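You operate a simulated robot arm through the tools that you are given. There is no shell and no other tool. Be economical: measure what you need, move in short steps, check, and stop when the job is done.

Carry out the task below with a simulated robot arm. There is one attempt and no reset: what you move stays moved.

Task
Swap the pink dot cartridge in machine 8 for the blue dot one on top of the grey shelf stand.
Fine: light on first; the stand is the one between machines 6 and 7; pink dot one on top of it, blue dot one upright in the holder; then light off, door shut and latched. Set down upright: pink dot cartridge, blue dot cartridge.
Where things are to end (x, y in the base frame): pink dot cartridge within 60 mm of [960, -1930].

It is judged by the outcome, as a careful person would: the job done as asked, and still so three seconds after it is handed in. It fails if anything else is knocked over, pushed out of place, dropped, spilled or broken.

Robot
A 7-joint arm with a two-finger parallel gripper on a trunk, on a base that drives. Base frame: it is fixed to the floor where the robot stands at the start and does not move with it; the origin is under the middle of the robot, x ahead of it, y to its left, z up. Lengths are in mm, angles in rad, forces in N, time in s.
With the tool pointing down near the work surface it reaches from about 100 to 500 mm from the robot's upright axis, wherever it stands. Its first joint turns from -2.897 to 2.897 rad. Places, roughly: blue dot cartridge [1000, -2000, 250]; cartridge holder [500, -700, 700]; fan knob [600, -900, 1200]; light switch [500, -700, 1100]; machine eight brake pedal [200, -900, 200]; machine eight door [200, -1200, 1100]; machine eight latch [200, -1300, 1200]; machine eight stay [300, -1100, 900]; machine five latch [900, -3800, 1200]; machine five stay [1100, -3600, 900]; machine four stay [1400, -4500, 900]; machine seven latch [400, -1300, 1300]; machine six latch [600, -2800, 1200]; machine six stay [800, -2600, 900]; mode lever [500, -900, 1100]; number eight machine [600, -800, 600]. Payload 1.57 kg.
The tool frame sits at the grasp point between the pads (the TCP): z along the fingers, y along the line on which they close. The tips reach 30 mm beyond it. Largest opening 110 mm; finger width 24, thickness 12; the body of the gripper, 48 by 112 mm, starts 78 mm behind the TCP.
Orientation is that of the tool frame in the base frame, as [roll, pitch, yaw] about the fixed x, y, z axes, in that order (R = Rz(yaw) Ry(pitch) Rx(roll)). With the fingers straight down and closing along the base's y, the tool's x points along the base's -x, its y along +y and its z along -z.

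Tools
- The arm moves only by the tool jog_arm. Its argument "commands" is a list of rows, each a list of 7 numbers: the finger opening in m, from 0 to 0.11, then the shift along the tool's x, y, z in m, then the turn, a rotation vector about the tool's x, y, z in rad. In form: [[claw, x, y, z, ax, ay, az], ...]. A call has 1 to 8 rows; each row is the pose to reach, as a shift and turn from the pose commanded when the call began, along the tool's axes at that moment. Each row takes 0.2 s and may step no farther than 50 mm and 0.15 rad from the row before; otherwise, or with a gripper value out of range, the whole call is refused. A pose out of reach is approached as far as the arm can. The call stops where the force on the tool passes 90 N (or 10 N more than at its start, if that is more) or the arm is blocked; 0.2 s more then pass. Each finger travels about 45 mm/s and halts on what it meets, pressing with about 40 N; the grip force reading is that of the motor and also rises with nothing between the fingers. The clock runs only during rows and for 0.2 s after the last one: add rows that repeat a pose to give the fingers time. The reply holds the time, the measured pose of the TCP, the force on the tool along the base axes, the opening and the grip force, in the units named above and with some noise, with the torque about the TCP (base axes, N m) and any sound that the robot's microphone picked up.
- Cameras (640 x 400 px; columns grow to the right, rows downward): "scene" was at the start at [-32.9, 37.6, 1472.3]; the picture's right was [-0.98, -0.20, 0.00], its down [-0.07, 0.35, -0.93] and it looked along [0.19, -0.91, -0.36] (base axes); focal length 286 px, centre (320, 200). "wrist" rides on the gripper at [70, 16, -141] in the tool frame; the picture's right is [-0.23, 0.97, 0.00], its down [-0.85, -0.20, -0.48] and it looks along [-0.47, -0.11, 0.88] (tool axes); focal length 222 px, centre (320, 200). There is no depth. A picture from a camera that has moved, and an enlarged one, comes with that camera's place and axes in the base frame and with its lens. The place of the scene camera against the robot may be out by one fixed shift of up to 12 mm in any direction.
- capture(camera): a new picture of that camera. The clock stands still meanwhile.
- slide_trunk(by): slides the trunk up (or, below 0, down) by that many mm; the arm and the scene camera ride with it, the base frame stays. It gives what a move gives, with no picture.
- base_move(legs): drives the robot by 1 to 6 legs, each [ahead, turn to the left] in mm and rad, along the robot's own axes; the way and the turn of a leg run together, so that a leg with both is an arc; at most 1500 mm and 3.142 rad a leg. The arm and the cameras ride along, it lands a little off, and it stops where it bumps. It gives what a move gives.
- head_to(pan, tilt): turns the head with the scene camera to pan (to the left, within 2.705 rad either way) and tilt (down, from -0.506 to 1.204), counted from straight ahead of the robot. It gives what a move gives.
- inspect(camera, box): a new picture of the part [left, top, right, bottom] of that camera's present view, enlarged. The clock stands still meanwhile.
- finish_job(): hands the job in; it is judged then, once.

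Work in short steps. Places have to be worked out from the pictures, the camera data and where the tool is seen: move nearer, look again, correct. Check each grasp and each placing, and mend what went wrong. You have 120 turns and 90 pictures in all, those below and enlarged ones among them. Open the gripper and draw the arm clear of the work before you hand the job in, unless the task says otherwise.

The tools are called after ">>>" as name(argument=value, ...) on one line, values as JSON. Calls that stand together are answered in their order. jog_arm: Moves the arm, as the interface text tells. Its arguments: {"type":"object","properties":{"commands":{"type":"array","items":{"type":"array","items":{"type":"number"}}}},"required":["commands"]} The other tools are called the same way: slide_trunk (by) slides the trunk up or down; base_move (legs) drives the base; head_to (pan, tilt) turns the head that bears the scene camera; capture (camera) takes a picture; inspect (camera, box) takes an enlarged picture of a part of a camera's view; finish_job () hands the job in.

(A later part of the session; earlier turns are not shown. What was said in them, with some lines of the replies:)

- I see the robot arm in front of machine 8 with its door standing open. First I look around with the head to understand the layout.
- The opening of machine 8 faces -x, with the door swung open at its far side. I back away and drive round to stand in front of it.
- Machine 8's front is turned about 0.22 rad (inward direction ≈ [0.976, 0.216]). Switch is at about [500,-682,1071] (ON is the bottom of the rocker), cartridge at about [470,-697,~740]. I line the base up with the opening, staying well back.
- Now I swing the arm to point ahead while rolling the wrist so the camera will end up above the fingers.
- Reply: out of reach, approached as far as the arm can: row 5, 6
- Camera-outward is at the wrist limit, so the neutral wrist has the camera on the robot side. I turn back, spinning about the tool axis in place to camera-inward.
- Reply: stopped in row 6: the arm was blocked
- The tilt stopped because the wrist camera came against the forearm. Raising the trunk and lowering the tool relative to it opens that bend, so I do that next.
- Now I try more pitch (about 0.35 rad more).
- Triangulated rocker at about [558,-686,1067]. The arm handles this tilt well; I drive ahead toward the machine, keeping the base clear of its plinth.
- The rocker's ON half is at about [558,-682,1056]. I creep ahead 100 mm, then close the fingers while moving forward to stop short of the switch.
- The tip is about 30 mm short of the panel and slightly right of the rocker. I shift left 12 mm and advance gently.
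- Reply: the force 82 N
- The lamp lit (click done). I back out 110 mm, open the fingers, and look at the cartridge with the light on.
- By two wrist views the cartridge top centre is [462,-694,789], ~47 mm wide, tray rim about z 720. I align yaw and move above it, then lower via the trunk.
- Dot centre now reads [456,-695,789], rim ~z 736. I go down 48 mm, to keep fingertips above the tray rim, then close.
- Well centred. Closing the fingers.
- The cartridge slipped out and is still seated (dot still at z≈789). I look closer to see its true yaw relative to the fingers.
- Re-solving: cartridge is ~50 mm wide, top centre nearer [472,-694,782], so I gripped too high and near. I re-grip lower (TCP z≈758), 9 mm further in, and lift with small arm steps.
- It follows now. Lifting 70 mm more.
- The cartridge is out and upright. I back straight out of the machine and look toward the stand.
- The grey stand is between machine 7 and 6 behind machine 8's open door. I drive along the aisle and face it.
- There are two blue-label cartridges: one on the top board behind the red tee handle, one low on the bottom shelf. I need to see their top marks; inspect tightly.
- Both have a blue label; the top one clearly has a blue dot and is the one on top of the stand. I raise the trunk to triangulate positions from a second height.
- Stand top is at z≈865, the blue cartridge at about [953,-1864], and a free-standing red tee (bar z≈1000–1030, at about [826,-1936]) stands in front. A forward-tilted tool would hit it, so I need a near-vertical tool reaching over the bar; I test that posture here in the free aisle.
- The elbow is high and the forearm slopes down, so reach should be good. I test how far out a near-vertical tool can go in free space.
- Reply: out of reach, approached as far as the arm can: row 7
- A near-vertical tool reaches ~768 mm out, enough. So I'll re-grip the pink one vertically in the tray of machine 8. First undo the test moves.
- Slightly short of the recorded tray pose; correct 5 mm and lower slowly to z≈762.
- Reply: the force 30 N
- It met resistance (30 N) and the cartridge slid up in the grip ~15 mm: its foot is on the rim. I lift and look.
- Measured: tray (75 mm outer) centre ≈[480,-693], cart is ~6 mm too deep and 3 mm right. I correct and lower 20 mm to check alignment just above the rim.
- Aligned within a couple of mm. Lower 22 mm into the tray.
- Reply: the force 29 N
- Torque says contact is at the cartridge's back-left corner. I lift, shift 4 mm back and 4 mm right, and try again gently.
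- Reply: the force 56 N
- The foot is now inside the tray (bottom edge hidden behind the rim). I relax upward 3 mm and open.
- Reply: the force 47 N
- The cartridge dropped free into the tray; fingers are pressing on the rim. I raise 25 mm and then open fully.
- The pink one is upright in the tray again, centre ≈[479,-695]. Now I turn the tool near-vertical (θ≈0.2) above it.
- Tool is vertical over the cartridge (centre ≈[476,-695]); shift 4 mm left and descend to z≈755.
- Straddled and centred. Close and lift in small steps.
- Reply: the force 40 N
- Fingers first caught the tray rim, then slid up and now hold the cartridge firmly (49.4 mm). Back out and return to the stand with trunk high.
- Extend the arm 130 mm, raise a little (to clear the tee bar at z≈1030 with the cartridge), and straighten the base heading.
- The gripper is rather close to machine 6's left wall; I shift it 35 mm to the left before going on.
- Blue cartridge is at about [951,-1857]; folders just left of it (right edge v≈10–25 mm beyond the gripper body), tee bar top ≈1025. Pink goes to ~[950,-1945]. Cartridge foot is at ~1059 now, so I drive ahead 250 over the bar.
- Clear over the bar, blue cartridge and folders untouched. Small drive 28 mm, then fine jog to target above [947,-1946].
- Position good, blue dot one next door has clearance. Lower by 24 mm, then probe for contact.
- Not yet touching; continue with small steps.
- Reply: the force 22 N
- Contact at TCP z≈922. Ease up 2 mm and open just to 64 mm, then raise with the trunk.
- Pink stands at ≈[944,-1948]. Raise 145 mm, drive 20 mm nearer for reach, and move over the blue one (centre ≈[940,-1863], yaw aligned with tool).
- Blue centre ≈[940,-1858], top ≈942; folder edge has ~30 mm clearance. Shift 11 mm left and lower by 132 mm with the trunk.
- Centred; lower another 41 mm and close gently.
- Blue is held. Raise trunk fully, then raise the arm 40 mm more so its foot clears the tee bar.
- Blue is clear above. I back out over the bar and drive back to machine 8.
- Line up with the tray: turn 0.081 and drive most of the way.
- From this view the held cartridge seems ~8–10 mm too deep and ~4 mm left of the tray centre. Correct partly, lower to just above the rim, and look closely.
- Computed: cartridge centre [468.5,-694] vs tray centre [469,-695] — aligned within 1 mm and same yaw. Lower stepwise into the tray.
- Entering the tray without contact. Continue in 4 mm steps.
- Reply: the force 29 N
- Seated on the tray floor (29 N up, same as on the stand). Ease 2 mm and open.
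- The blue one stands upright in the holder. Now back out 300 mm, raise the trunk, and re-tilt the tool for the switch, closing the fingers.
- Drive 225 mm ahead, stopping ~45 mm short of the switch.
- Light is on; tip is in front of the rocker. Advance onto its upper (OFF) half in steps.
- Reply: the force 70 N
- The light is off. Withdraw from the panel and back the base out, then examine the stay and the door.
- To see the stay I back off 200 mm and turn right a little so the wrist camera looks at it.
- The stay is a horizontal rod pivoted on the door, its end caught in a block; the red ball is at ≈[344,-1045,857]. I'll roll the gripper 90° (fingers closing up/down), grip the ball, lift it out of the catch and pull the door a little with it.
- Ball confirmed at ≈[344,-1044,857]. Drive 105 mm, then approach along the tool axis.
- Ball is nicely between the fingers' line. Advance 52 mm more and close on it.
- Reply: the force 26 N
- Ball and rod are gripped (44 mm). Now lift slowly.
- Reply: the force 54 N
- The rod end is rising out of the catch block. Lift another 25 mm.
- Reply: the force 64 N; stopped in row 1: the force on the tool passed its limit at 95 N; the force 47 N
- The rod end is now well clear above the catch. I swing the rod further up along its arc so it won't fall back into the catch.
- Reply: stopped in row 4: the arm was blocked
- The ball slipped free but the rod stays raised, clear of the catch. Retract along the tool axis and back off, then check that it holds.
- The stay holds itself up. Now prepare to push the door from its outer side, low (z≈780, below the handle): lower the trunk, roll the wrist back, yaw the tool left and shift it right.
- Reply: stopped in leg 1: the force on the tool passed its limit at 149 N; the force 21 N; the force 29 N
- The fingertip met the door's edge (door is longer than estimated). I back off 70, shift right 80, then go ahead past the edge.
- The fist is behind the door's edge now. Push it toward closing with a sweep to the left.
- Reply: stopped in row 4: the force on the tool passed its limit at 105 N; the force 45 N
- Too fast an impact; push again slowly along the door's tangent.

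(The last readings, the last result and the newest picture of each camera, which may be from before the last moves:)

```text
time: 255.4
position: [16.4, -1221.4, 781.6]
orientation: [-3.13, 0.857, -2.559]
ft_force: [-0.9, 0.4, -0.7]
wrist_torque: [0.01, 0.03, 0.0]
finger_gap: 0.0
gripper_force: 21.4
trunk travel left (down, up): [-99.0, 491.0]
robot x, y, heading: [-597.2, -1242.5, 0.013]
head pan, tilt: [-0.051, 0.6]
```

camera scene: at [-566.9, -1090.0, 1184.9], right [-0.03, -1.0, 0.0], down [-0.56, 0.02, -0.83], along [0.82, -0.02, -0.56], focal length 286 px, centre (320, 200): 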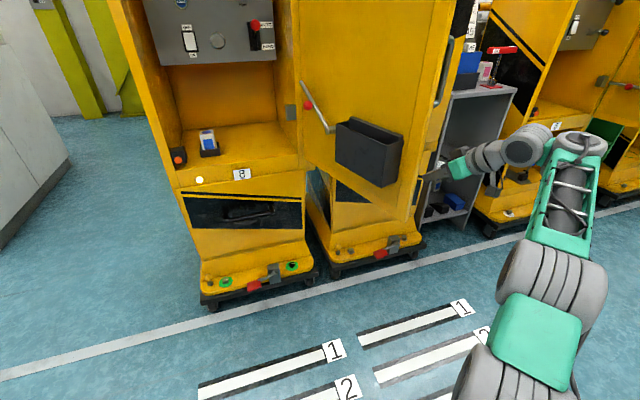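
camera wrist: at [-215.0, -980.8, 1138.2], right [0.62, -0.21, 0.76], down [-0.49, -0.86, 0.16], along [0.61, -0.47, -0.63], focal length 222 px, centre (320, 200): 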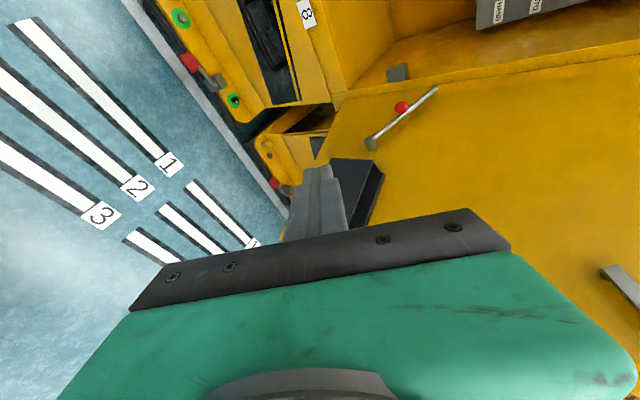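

The door moves. Continue the sweep.

>>> jog_arm(commands=[[0.0, -0.006, 0.018, 0.007, 0, 0, 0], [0.0, -0.013, 0.038, 0.016, 0, 0, 0], [0.0, -0.021, 0.058, 0.025, 0, 0, 0], [0.0, -0.029, 0.079, 0.035, 0, 0, 0], [0.0, -0.037, 0.1, 0.045, 0, 0, 0], [0.0, -0.045, 0.121, 0.055, 0, 0, 0], [0.0, -0.053, 0.142, 0.065, 0, 0, 0], [0.0, -0.061, 0.163, 0.075, 0, 0, 0]])

>>> jog_arm(commands=[[0.0, -0.008, 0.018, 0.01, 0, 0, 0], [0.0, -0.018, 0.036, 0.021, 0, 0, 0], [0.0, -0.028, 0.054, 0.032, 0, 0, 0], [0.0, -0.038, 0.072, 0.044, 0, 0, 0], [0.0, -0.048, 0.09, 0.057, 0, 0, 0], [0.0, -0.059, 0.107, 0.071, 0, 0, 0], [0.0, -0.07, 0.123, 0.085, 0, 0, 0], [0.0, -0.081, 0.139, 0.099, 0, 0, 0]])

>>> capture(camera="scene")

```text
time: 257.2
position: [8.2, -1034.7, 774.7]
orientation: [-3.13, 0.856, -2.559]
ft_force: [0.6, 0.0, -0.2]
wrist_torque: [0.03, -0.04, 0.02]
finger_gap: 0.1
gripper_force: 21.0
trunk travel left (down, up): [-99.0, 491.0]
robot x, y, heading: [-597.6, -1242.2, 0.009]
head pan, tilt: [-0.051, 0.6]
```

```text
time: 259.0
position: [37.6, -846.3, 771.2]
orientation: [-3.13, 0.856, -2.558]
ft_force: [-0.3, 0.1, 0.2]
wrist_torque: [-0.02, 0.02, 0.02]
finger_gap: 0.0
gripper_force: 21.4
trunk travel left (down, up): [-99.0, 491.0]
robot x, y, heading: [-599.4, -1241.4, 0.002]
head pan, tilt: [-0.051, 0.6]
```

```text
4 pictures are left
camera scene: at [-566.4, -1090.6, 1184.9], right [-0.04, -1.0, 0.0], down [-0.56, 0.02, -0.83], along [0.82, -0.03, -0.56], focal length 286 px, centre (320, 200)
```

scene: 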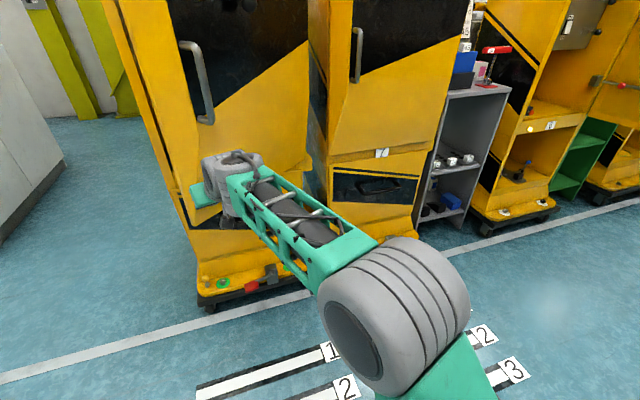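

The door has swung nearly shut. Drive ahead so the fist can press it closed.

>>> base_move(legs=[[130, 0]])

>>> jog_arm(commands=[[0.0, -0.008, 0.005, 0.01, 0, 0, 0], [0.0, -0.017, 0.01, 0.02, 0, 0, 0], [0.0, -0.026, 0.016, 0.031, 0, 0, 0], [0.0, -0.036, 0.022, 0.042, 0, 0, 0], [0.0, -0.045, 0.028, 0.053, 0, 0, 0], [0.0, -0.054, 0.034, 0.064, 0, 0, 0]])

```text
time: 260.2
position: [164.5, -845.7, 772.4]
orientation: [-3.129, 0.854, -2.558]
ft_force: [0.4, 0.2, 0.5]
wrist_torque: [0.04, 0.03, -0.04]
finger_gap: 0.1
gripper_force: 21.2
trunk travel left (down, up): [-99.0, 491.0]
robot x, y, heading: [-466.9, -1241.2, 0.008]
head pan, tilt: [-0.051, 0.6]
```

```text
time: 261.6
position: [217.6, -769.9, 770.4]
orientation: [-3.129, 0.855, -2.555]
ft_force: [-0.3, 0.3, -0.3]
wrist_torque: [-0.01, 0.02, 0.02]
finger_gap: 0.0
gripper_force: 21.6
trunk travel left (down, up): [-99.0, 491.0]
robot x, y, heading: [-467.8, -1242.7, 0.009]
head pan, tilt: [-0.051, 0.6]
```

>>> jog_arm(commands=[[0.0, -0.006, -0.0036, 0.007, 0, 0, 0], [0.0, -0.0122, -0.0072, 0.0141, 0, 0, 0], [0.0, -0.0183, -0.0108, 0.0211, 0, 0, 0], [0.0, -0.0244, -0.0144, 0.0282, 0, 0, 0], [0.0, -0.0305, -0.018, 0.0352, 0, 0, 0], [0.0, -0.0367, -0.0216, 0.0422, 0, 0, 0], [0.0, -0.0428, -0.0252, 0.0493, 0, 0, 0]])

>>> capture(camera="wrist")

```text
time: 263.2
position: [272.8, -765.3, 766.2]
orientation: [-3.128, 0.855, -2.559]
ft_force: [-0.2, 0.0, 1.1]
wrist_torque: [0.02, 0.02, -0.02]
finger_gap: 0.0
gripper_force: 21.6
out of reach, approached as far as the arm can: row 6, 7
trunk travel left (down, up): [-99.0, 491.0]
robot x, y, heading: [-470.5, -1239.6, 0.009]
head pan, tilt: [-0.051, 0.6]
heard: click
```

```text
3 pictures are left
camera wrist: at [137.1, -833.2, 806.3], right [-0.4, 0.9, 0.16], down [0.27, -0.05, 0.96], along [0.87, 0.43, -0.22], focal length 222 px, centre (320, 200)
```

wrist: 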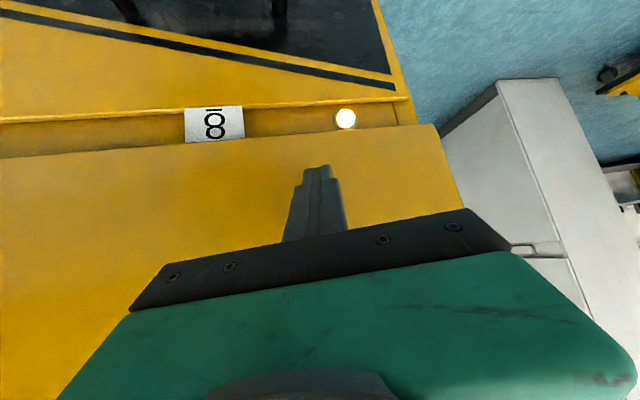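

A click was heard: the door is shut. Back away and take an enlarged look at the latch lever on the outside.

>>> base_move(legs=[[-300, 0]])

>>> head_to(pan=0.32, tilt=0.1)

>>> inspect(camera="scene", box=[200, 100, 440, 250])

```text
time: 265.3
position: [-20.3, -769.3, 766.6]
orientation: [-3.128, 0.856, -2.56]
ft_force: [0.5, -0.9, 0.3]
wrist_torque: [-0.02, 0.0, 0.02]
finger_gap: 0.0
gripper_force: 21.0
trunk travel left (down, up): [-99.0, 491.0]
robot x, y, heading: [-763.9, -1241.7, 0.005]
head pan, tilt: [-0.051, 0.6]
```

```text
time: 266.2
position: [-20.4, -769.5, 766.3]
orientation: [-3.13, 0.854, -2.563]
ft_force: [-0.2, -0.5, 0.0]
wrist_torque: [-0.03, -0.02, -0.03]
finger_gap: 0.1
gripper_force: 21.3
trunk travel left (down, up): [-99.0, 491.0]
robot x, y, heading: [-766.6, -1241.0, 0.005]
head pan, tilt: [0.319, 0.099]
```

```text
2.67 times, centred on (320, 175) of scene
camera zoom: at [-732.5, -1057.5, 1230.9], right [0.32, -0.95, 0.0], down [-0.1, -0.03, -0.99], along [0.94, 0.32, -0.1], focal length 761 px, centre (320, 267)
```

zoom: 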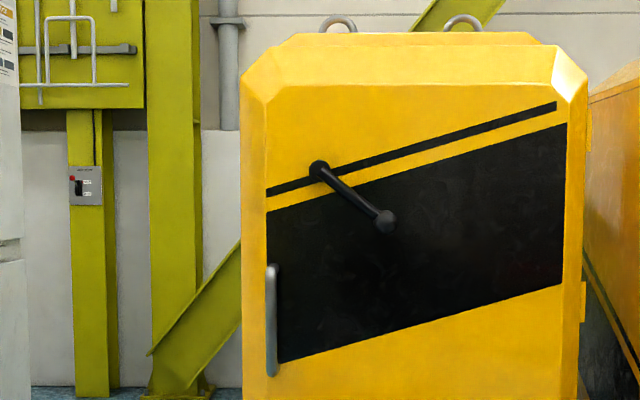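

The latch lever points down-right (hub ≈[247,-721,1258], ball ≈[252,-814,1189]); on latched machine 7 it is horizontal. I'll come up beneath the ball with the closed fingers and lift it.

>>> slide_trunk(by=368)

>>> jog_arm(commands=[[0.0, 0.0085, -0.0197, -0.0097, 0, 0, 0], [0.0, 0.0169, -0.0393, -0.0194, 0, 0, 0]])

>>> base_move(legs=[[225, 0]])

>>> capture(camera="wrist")

```text
time: 269.8
position: [-20.0, -770.1, 1134.4]
orientation: [-3.129, 0.854, -2.561]
ft_force: [-0.5, -0.1, 0.1]
wrist_torque: [0.04, 0.03, -0.02]
finger_gap: 0.0
gripper_force: 21.3
trunk travel left (down, up): [-467.0, 123.0]
robot x, y, heading: [-764.6, -1242.3, 0.007]
head pan, tilt: [0.319, 0.099]
```

```text
time: 270.4
position: [-21.0, -816.4, 1134.5]
orientation: [-3.13, 0.857, -2.561]
ft_force: [0.5, 0.0, 0.2]
wrist_torque: [0.03, -0.01, 0.03]
finger_gap: 0.0
gripper_force: 21.0
trunk travel left (down, up): [-467.0, 123.0]
robot x, y, heading: [-762.1, -1244.3, 0.003]
head pan, tilt: [0.319, 0.099]
```

```text
time: 272.1
position: [201.6, -818.8, 1134.4]
orientation: [-3.128, 0.855, -2.566]
ft_force: [-0.5, 0.2, 0.0]
wrist_torque: [0.01, 0.0, -0.01]
finger_gap: 0.3
gripper_force: 21.5
trunk travel left (down, up): [-467.0, 123.0]
robot x, y, heading: [-541.4, -1244.4, -0.001]
head pan, tilt: [0.319, 0.099]
```

```text
1 pictures are left
camera wrist: at [65.6, -885.2, 1174.3], right [-0.4, 0.9, 0.16], down [0.27, -0.05, 0.96], along [0.88, 0.43, -0.22], focal length 222 px, centre (320, 200)
```

wrist: 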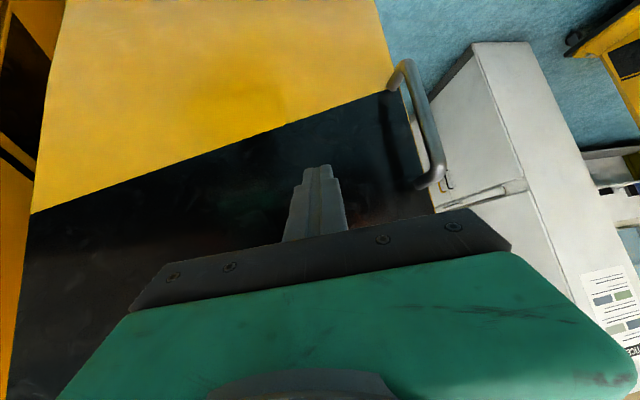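

Out of sight from here; the estimate puts the ball straight above. Drive 46 mm ahead, then raise along the arc, watching forces.

>>> base_move(legs=[[46, 0]])

>>> jog_arm(commands=[[0.0, -0.0076, 0, -0.0066, 0, 0, 0], [0.0, -0.0151, 0, -0.0131, 0, 0, 0], [0.0, -0.0227, 0, -0.0197, 0, 0, 0], [0.0, -0.0302, 0, -0.0262, 0, 0, 0]])

```text
time: 273.0
position: [250.1, -816.8, 1133.7]
orientation: [-3.129, 0.852, -2.566]
ft_force: [-0.1, -0.5, -0.3]
wrist_torque: [0.02, 0.0, 0.03]
finger_gap: 0.0
gripper_force: 21.7
trunk travel left (down, up): [-467.0, 123.0]
robot x, y, heading: [-494.0, -1240.7, 0.003]
head pan, tilt: [0.319, 0.099]
```

```text
time: 274.0
position: [244.5, -806.1, 1180.4]
orientation: [-3.125, 0.866, -2.546]
ft_force: [-5.4, 4.7, 0.4]
wrist_torque: [-0.07, -0.18, -0.1]
finger_gap: 0.0
gripper_force: 21.1
trunk travel left (down, up): [-467.0, 123.0]
robot x, y, heading: [-489.5, -1242.1, 0.008]
head pan, tilt: [0.319, 0.099]
```

>>> jog_arm(commands=[[0.0, -0.0073, -0.0042, -0.0099, 0, 0, 0], [0.0, -0.0146, -0.0084, -0.0198, 0, 0, 0], [0.0, -0.0219, -0.0126, -0.0297, 0, 0, 0]])

>>> jog_arm(commands=[[0.0, -0.0073, -0.0042, -0.0099, 0, 0, 0], [0.0, -0.0135, -0.006, -0.017, 0, 0, 0]])

```text
time: 274.8
position: [250.8, -830.9, 1211.0]
orientation: [-3.128, 0.854, -2.565]
ft_force: [0.4, 0.2, 0.9]
wrist_torque: [0.03, 0.01, 0.0]
finger_gap: 0.0
gripper_force: 22.0
trunk travel left (down, up): [-467.0, 123.0]
robot x, y, heading: [-492.2, -1242.9, 0.004]
head pan, tilt: [0.319, 0.099]
```

```text
time: 275.4
position: [247.0, -842.6, 1228.6]
orientation: [-3.129, 0.853, -2.565]
ft_force: [0.1, 0.4, -0.1]
wrist_torque: [-0.02, -0.01, 0.01]
finger_gap: 0.1
gripper_force: 21.3
out of reach, approached as far as the arm can: row 1, 2
trunk travel left (down, up): [-467.0, 123.0]
robot x, y, heading: [-491.4, -1239.1, 0.002]
head pan, tilt: [0.319, 0.099]
```

No steady load, so either the lever follows freely or it slipped. Raise a bit with the trunk to feel for the lever/stop.

>>> slide_trunk(by=22)

```text
time: 276.1
position: [247.6, -840.9, 1232.5]
orientation: [-3.131, 0.819, -2.566]
ft_force: [-30.1, -16.0, -55.6]
wrist_torque: [0.28, 0.24, -0.24]
finger_gap: 0.0
gripper_force: 20.7
trunk travel left (down, up): [-489.0, 101.0]
robot x, y, heading: [-492.9, -1243.5, 0.003]
head pan, tilt: [0.319, 0.099]
```

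Solid stop at z≈1232 with 60 N – the ball's underside at ~1248, i.e. the lever is up at horizontal. Lower a bit, back away, and use the last picture to verify.

>>> slide_trunk(by=-60)

>>> base_move(legs=[[-330, 0]])

>>> slide_trunk(by=-300)

>>> inspect(camera="scene", box=[180, 80, 460, 255])

```text
time: 277.1
position: [247.5, -842.5, 1192.6]
orientation: [-3.129, 0.855, -2.563]
ft_force: [0.8, -0.6, -0.5]
wrist_torque: [0.02, 0.0, -0.01]
finger_gap: 0.2
gripper_force: 21.4
trunk travel left (down, up): [-429.0, 161.0]
robot x, y, heading: [-491.6, -1240.1, 0.003]
head pan, tilt: [0.319, 0.099]
```

```text
time: 279.2
position: [-87.5, -841.2, 1190.8]
orientation: [-3.128, 0.854, -2.562]
ft_force: [-1.2, 1.1, 0.2]
wrist_torque: [0.02, -0.02, 0.0]
finger_gap: 0.1
gripper_force: 21.6
trunk travel left (down, up): [-429.0, 161.0]
robot x, y, heading: [-827.2, -1242.2, 0.008]
head pan, tilt: [0.319, 0.099]
```

```text
time: 282.2
position: [-87.6, -840.5, 890.9]
orientation: [-3.128, 0.854, -2.562]
ft_force: [0.0, -0.9, -0.4]
wrist_torque: [0.01, 0.0, 0.01]
finger_gap: 0.0
gripper_force: 21.5
trunk travel left (down, up): [-129.0, 461.0]
robot x, y, heading: [-826.7, -1246.2, 0.006]
head pan, tilt: [0.319, 0.099]
```

```text
2.29 times, centred on (320, 168) of scene
camera zoom: at [-796.4, -1057.9, 1261.0], right [0.32, -0.95, 0.0], down [-0.09, -0.03, -0.99], along [0.94, 0.32, -0.1], focal length 653 px, centre (320, 274)
```

zoom: 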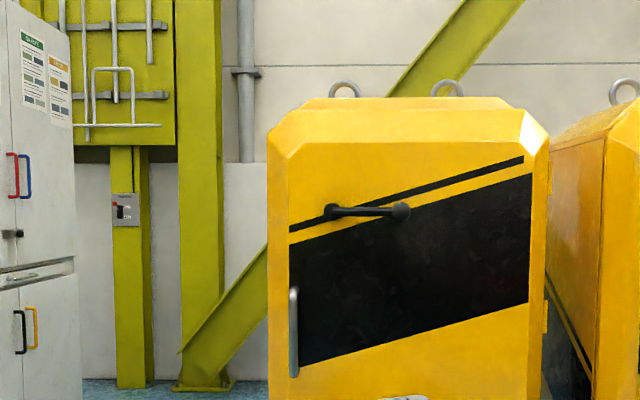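

The lever is horizontal and the door is flush: shut and latched. Open the gripper and back off a little more.

>>> jog_arm(commands=[[0.05, 0, 0, 0, 0, 0, 0], [0.1, 0, 0, 0, 0, 0, 0], [0.1, 0, 0, 0, 0, 0, 0], [0.1, 0, 0, 0, 0, 0, 0], [0.1, 0, 0, 0, 0, 0, 0], [0.1, 0, 0, 0, 0, 0, 0]])

>>> base_move(legs=[[-150, 0]])

```text
time: 283.6
position: [-87.7, -841.5, 890.4]
orientation: [-3.13, 0.856, -2.561]
ft_force: [-1.2, -0.6, 0.1]
wrist_torque: [0.01, 0.03, -0.02]
finger_gap: 100.0
gripper_force: 0.0
trunk travel left (down, up): [-129.0, 461.0]
robot x, y, heading: [-831.0, -1240.0, 0.008]
head pan, tilt: [0.319, 0.099]
```

```text
time: 285.0
position: [-237.8, -842.5, 890.2]
orientation: [-3.13, 0.854, -2.56]
ft_force: [0.1, -0.4, -0.2]
wrist_torque: [0.01, -0.01, -0.01]
finger_gap: 100.1
gripper_force: 0.1
trunk travel left (down, up): [-129.0, 461.0]
robot x, y, heading: [-976.7, -1245.5, 0.008]
head pan, tilt: [0.319, 0.099]
```

Everything asked for is in place, so I hand the job in.

>>> finish_job()

```text
The job is handed in.
```

I swapped the cartridges: the blue dot one is upright in machine 8's holder, and the pink dot one is upright on top of the grey stand at about [944, -1948], within the 60 mm limit. I switched the light on before the swap and off after it. The door is shut, and the last picture shows the latch lever horizontal.

- **Two blue-label cartridges:** There was one on the stand's top board and another on its bottom shelf. I took the top one, as the task says, although your rough place for the blue dot cartridge (z 250) is closer to the bottom one.
- **Contacts:** While I was getting behind the door to close it, the fingertip hit the door's edge at about 149 N, and one push on the door reached 105 N. I saw nothing shifted. While taking the pink cartridge out, the fingers also pressed on the holder's rim, and a first try at putting it back caught on the rim.
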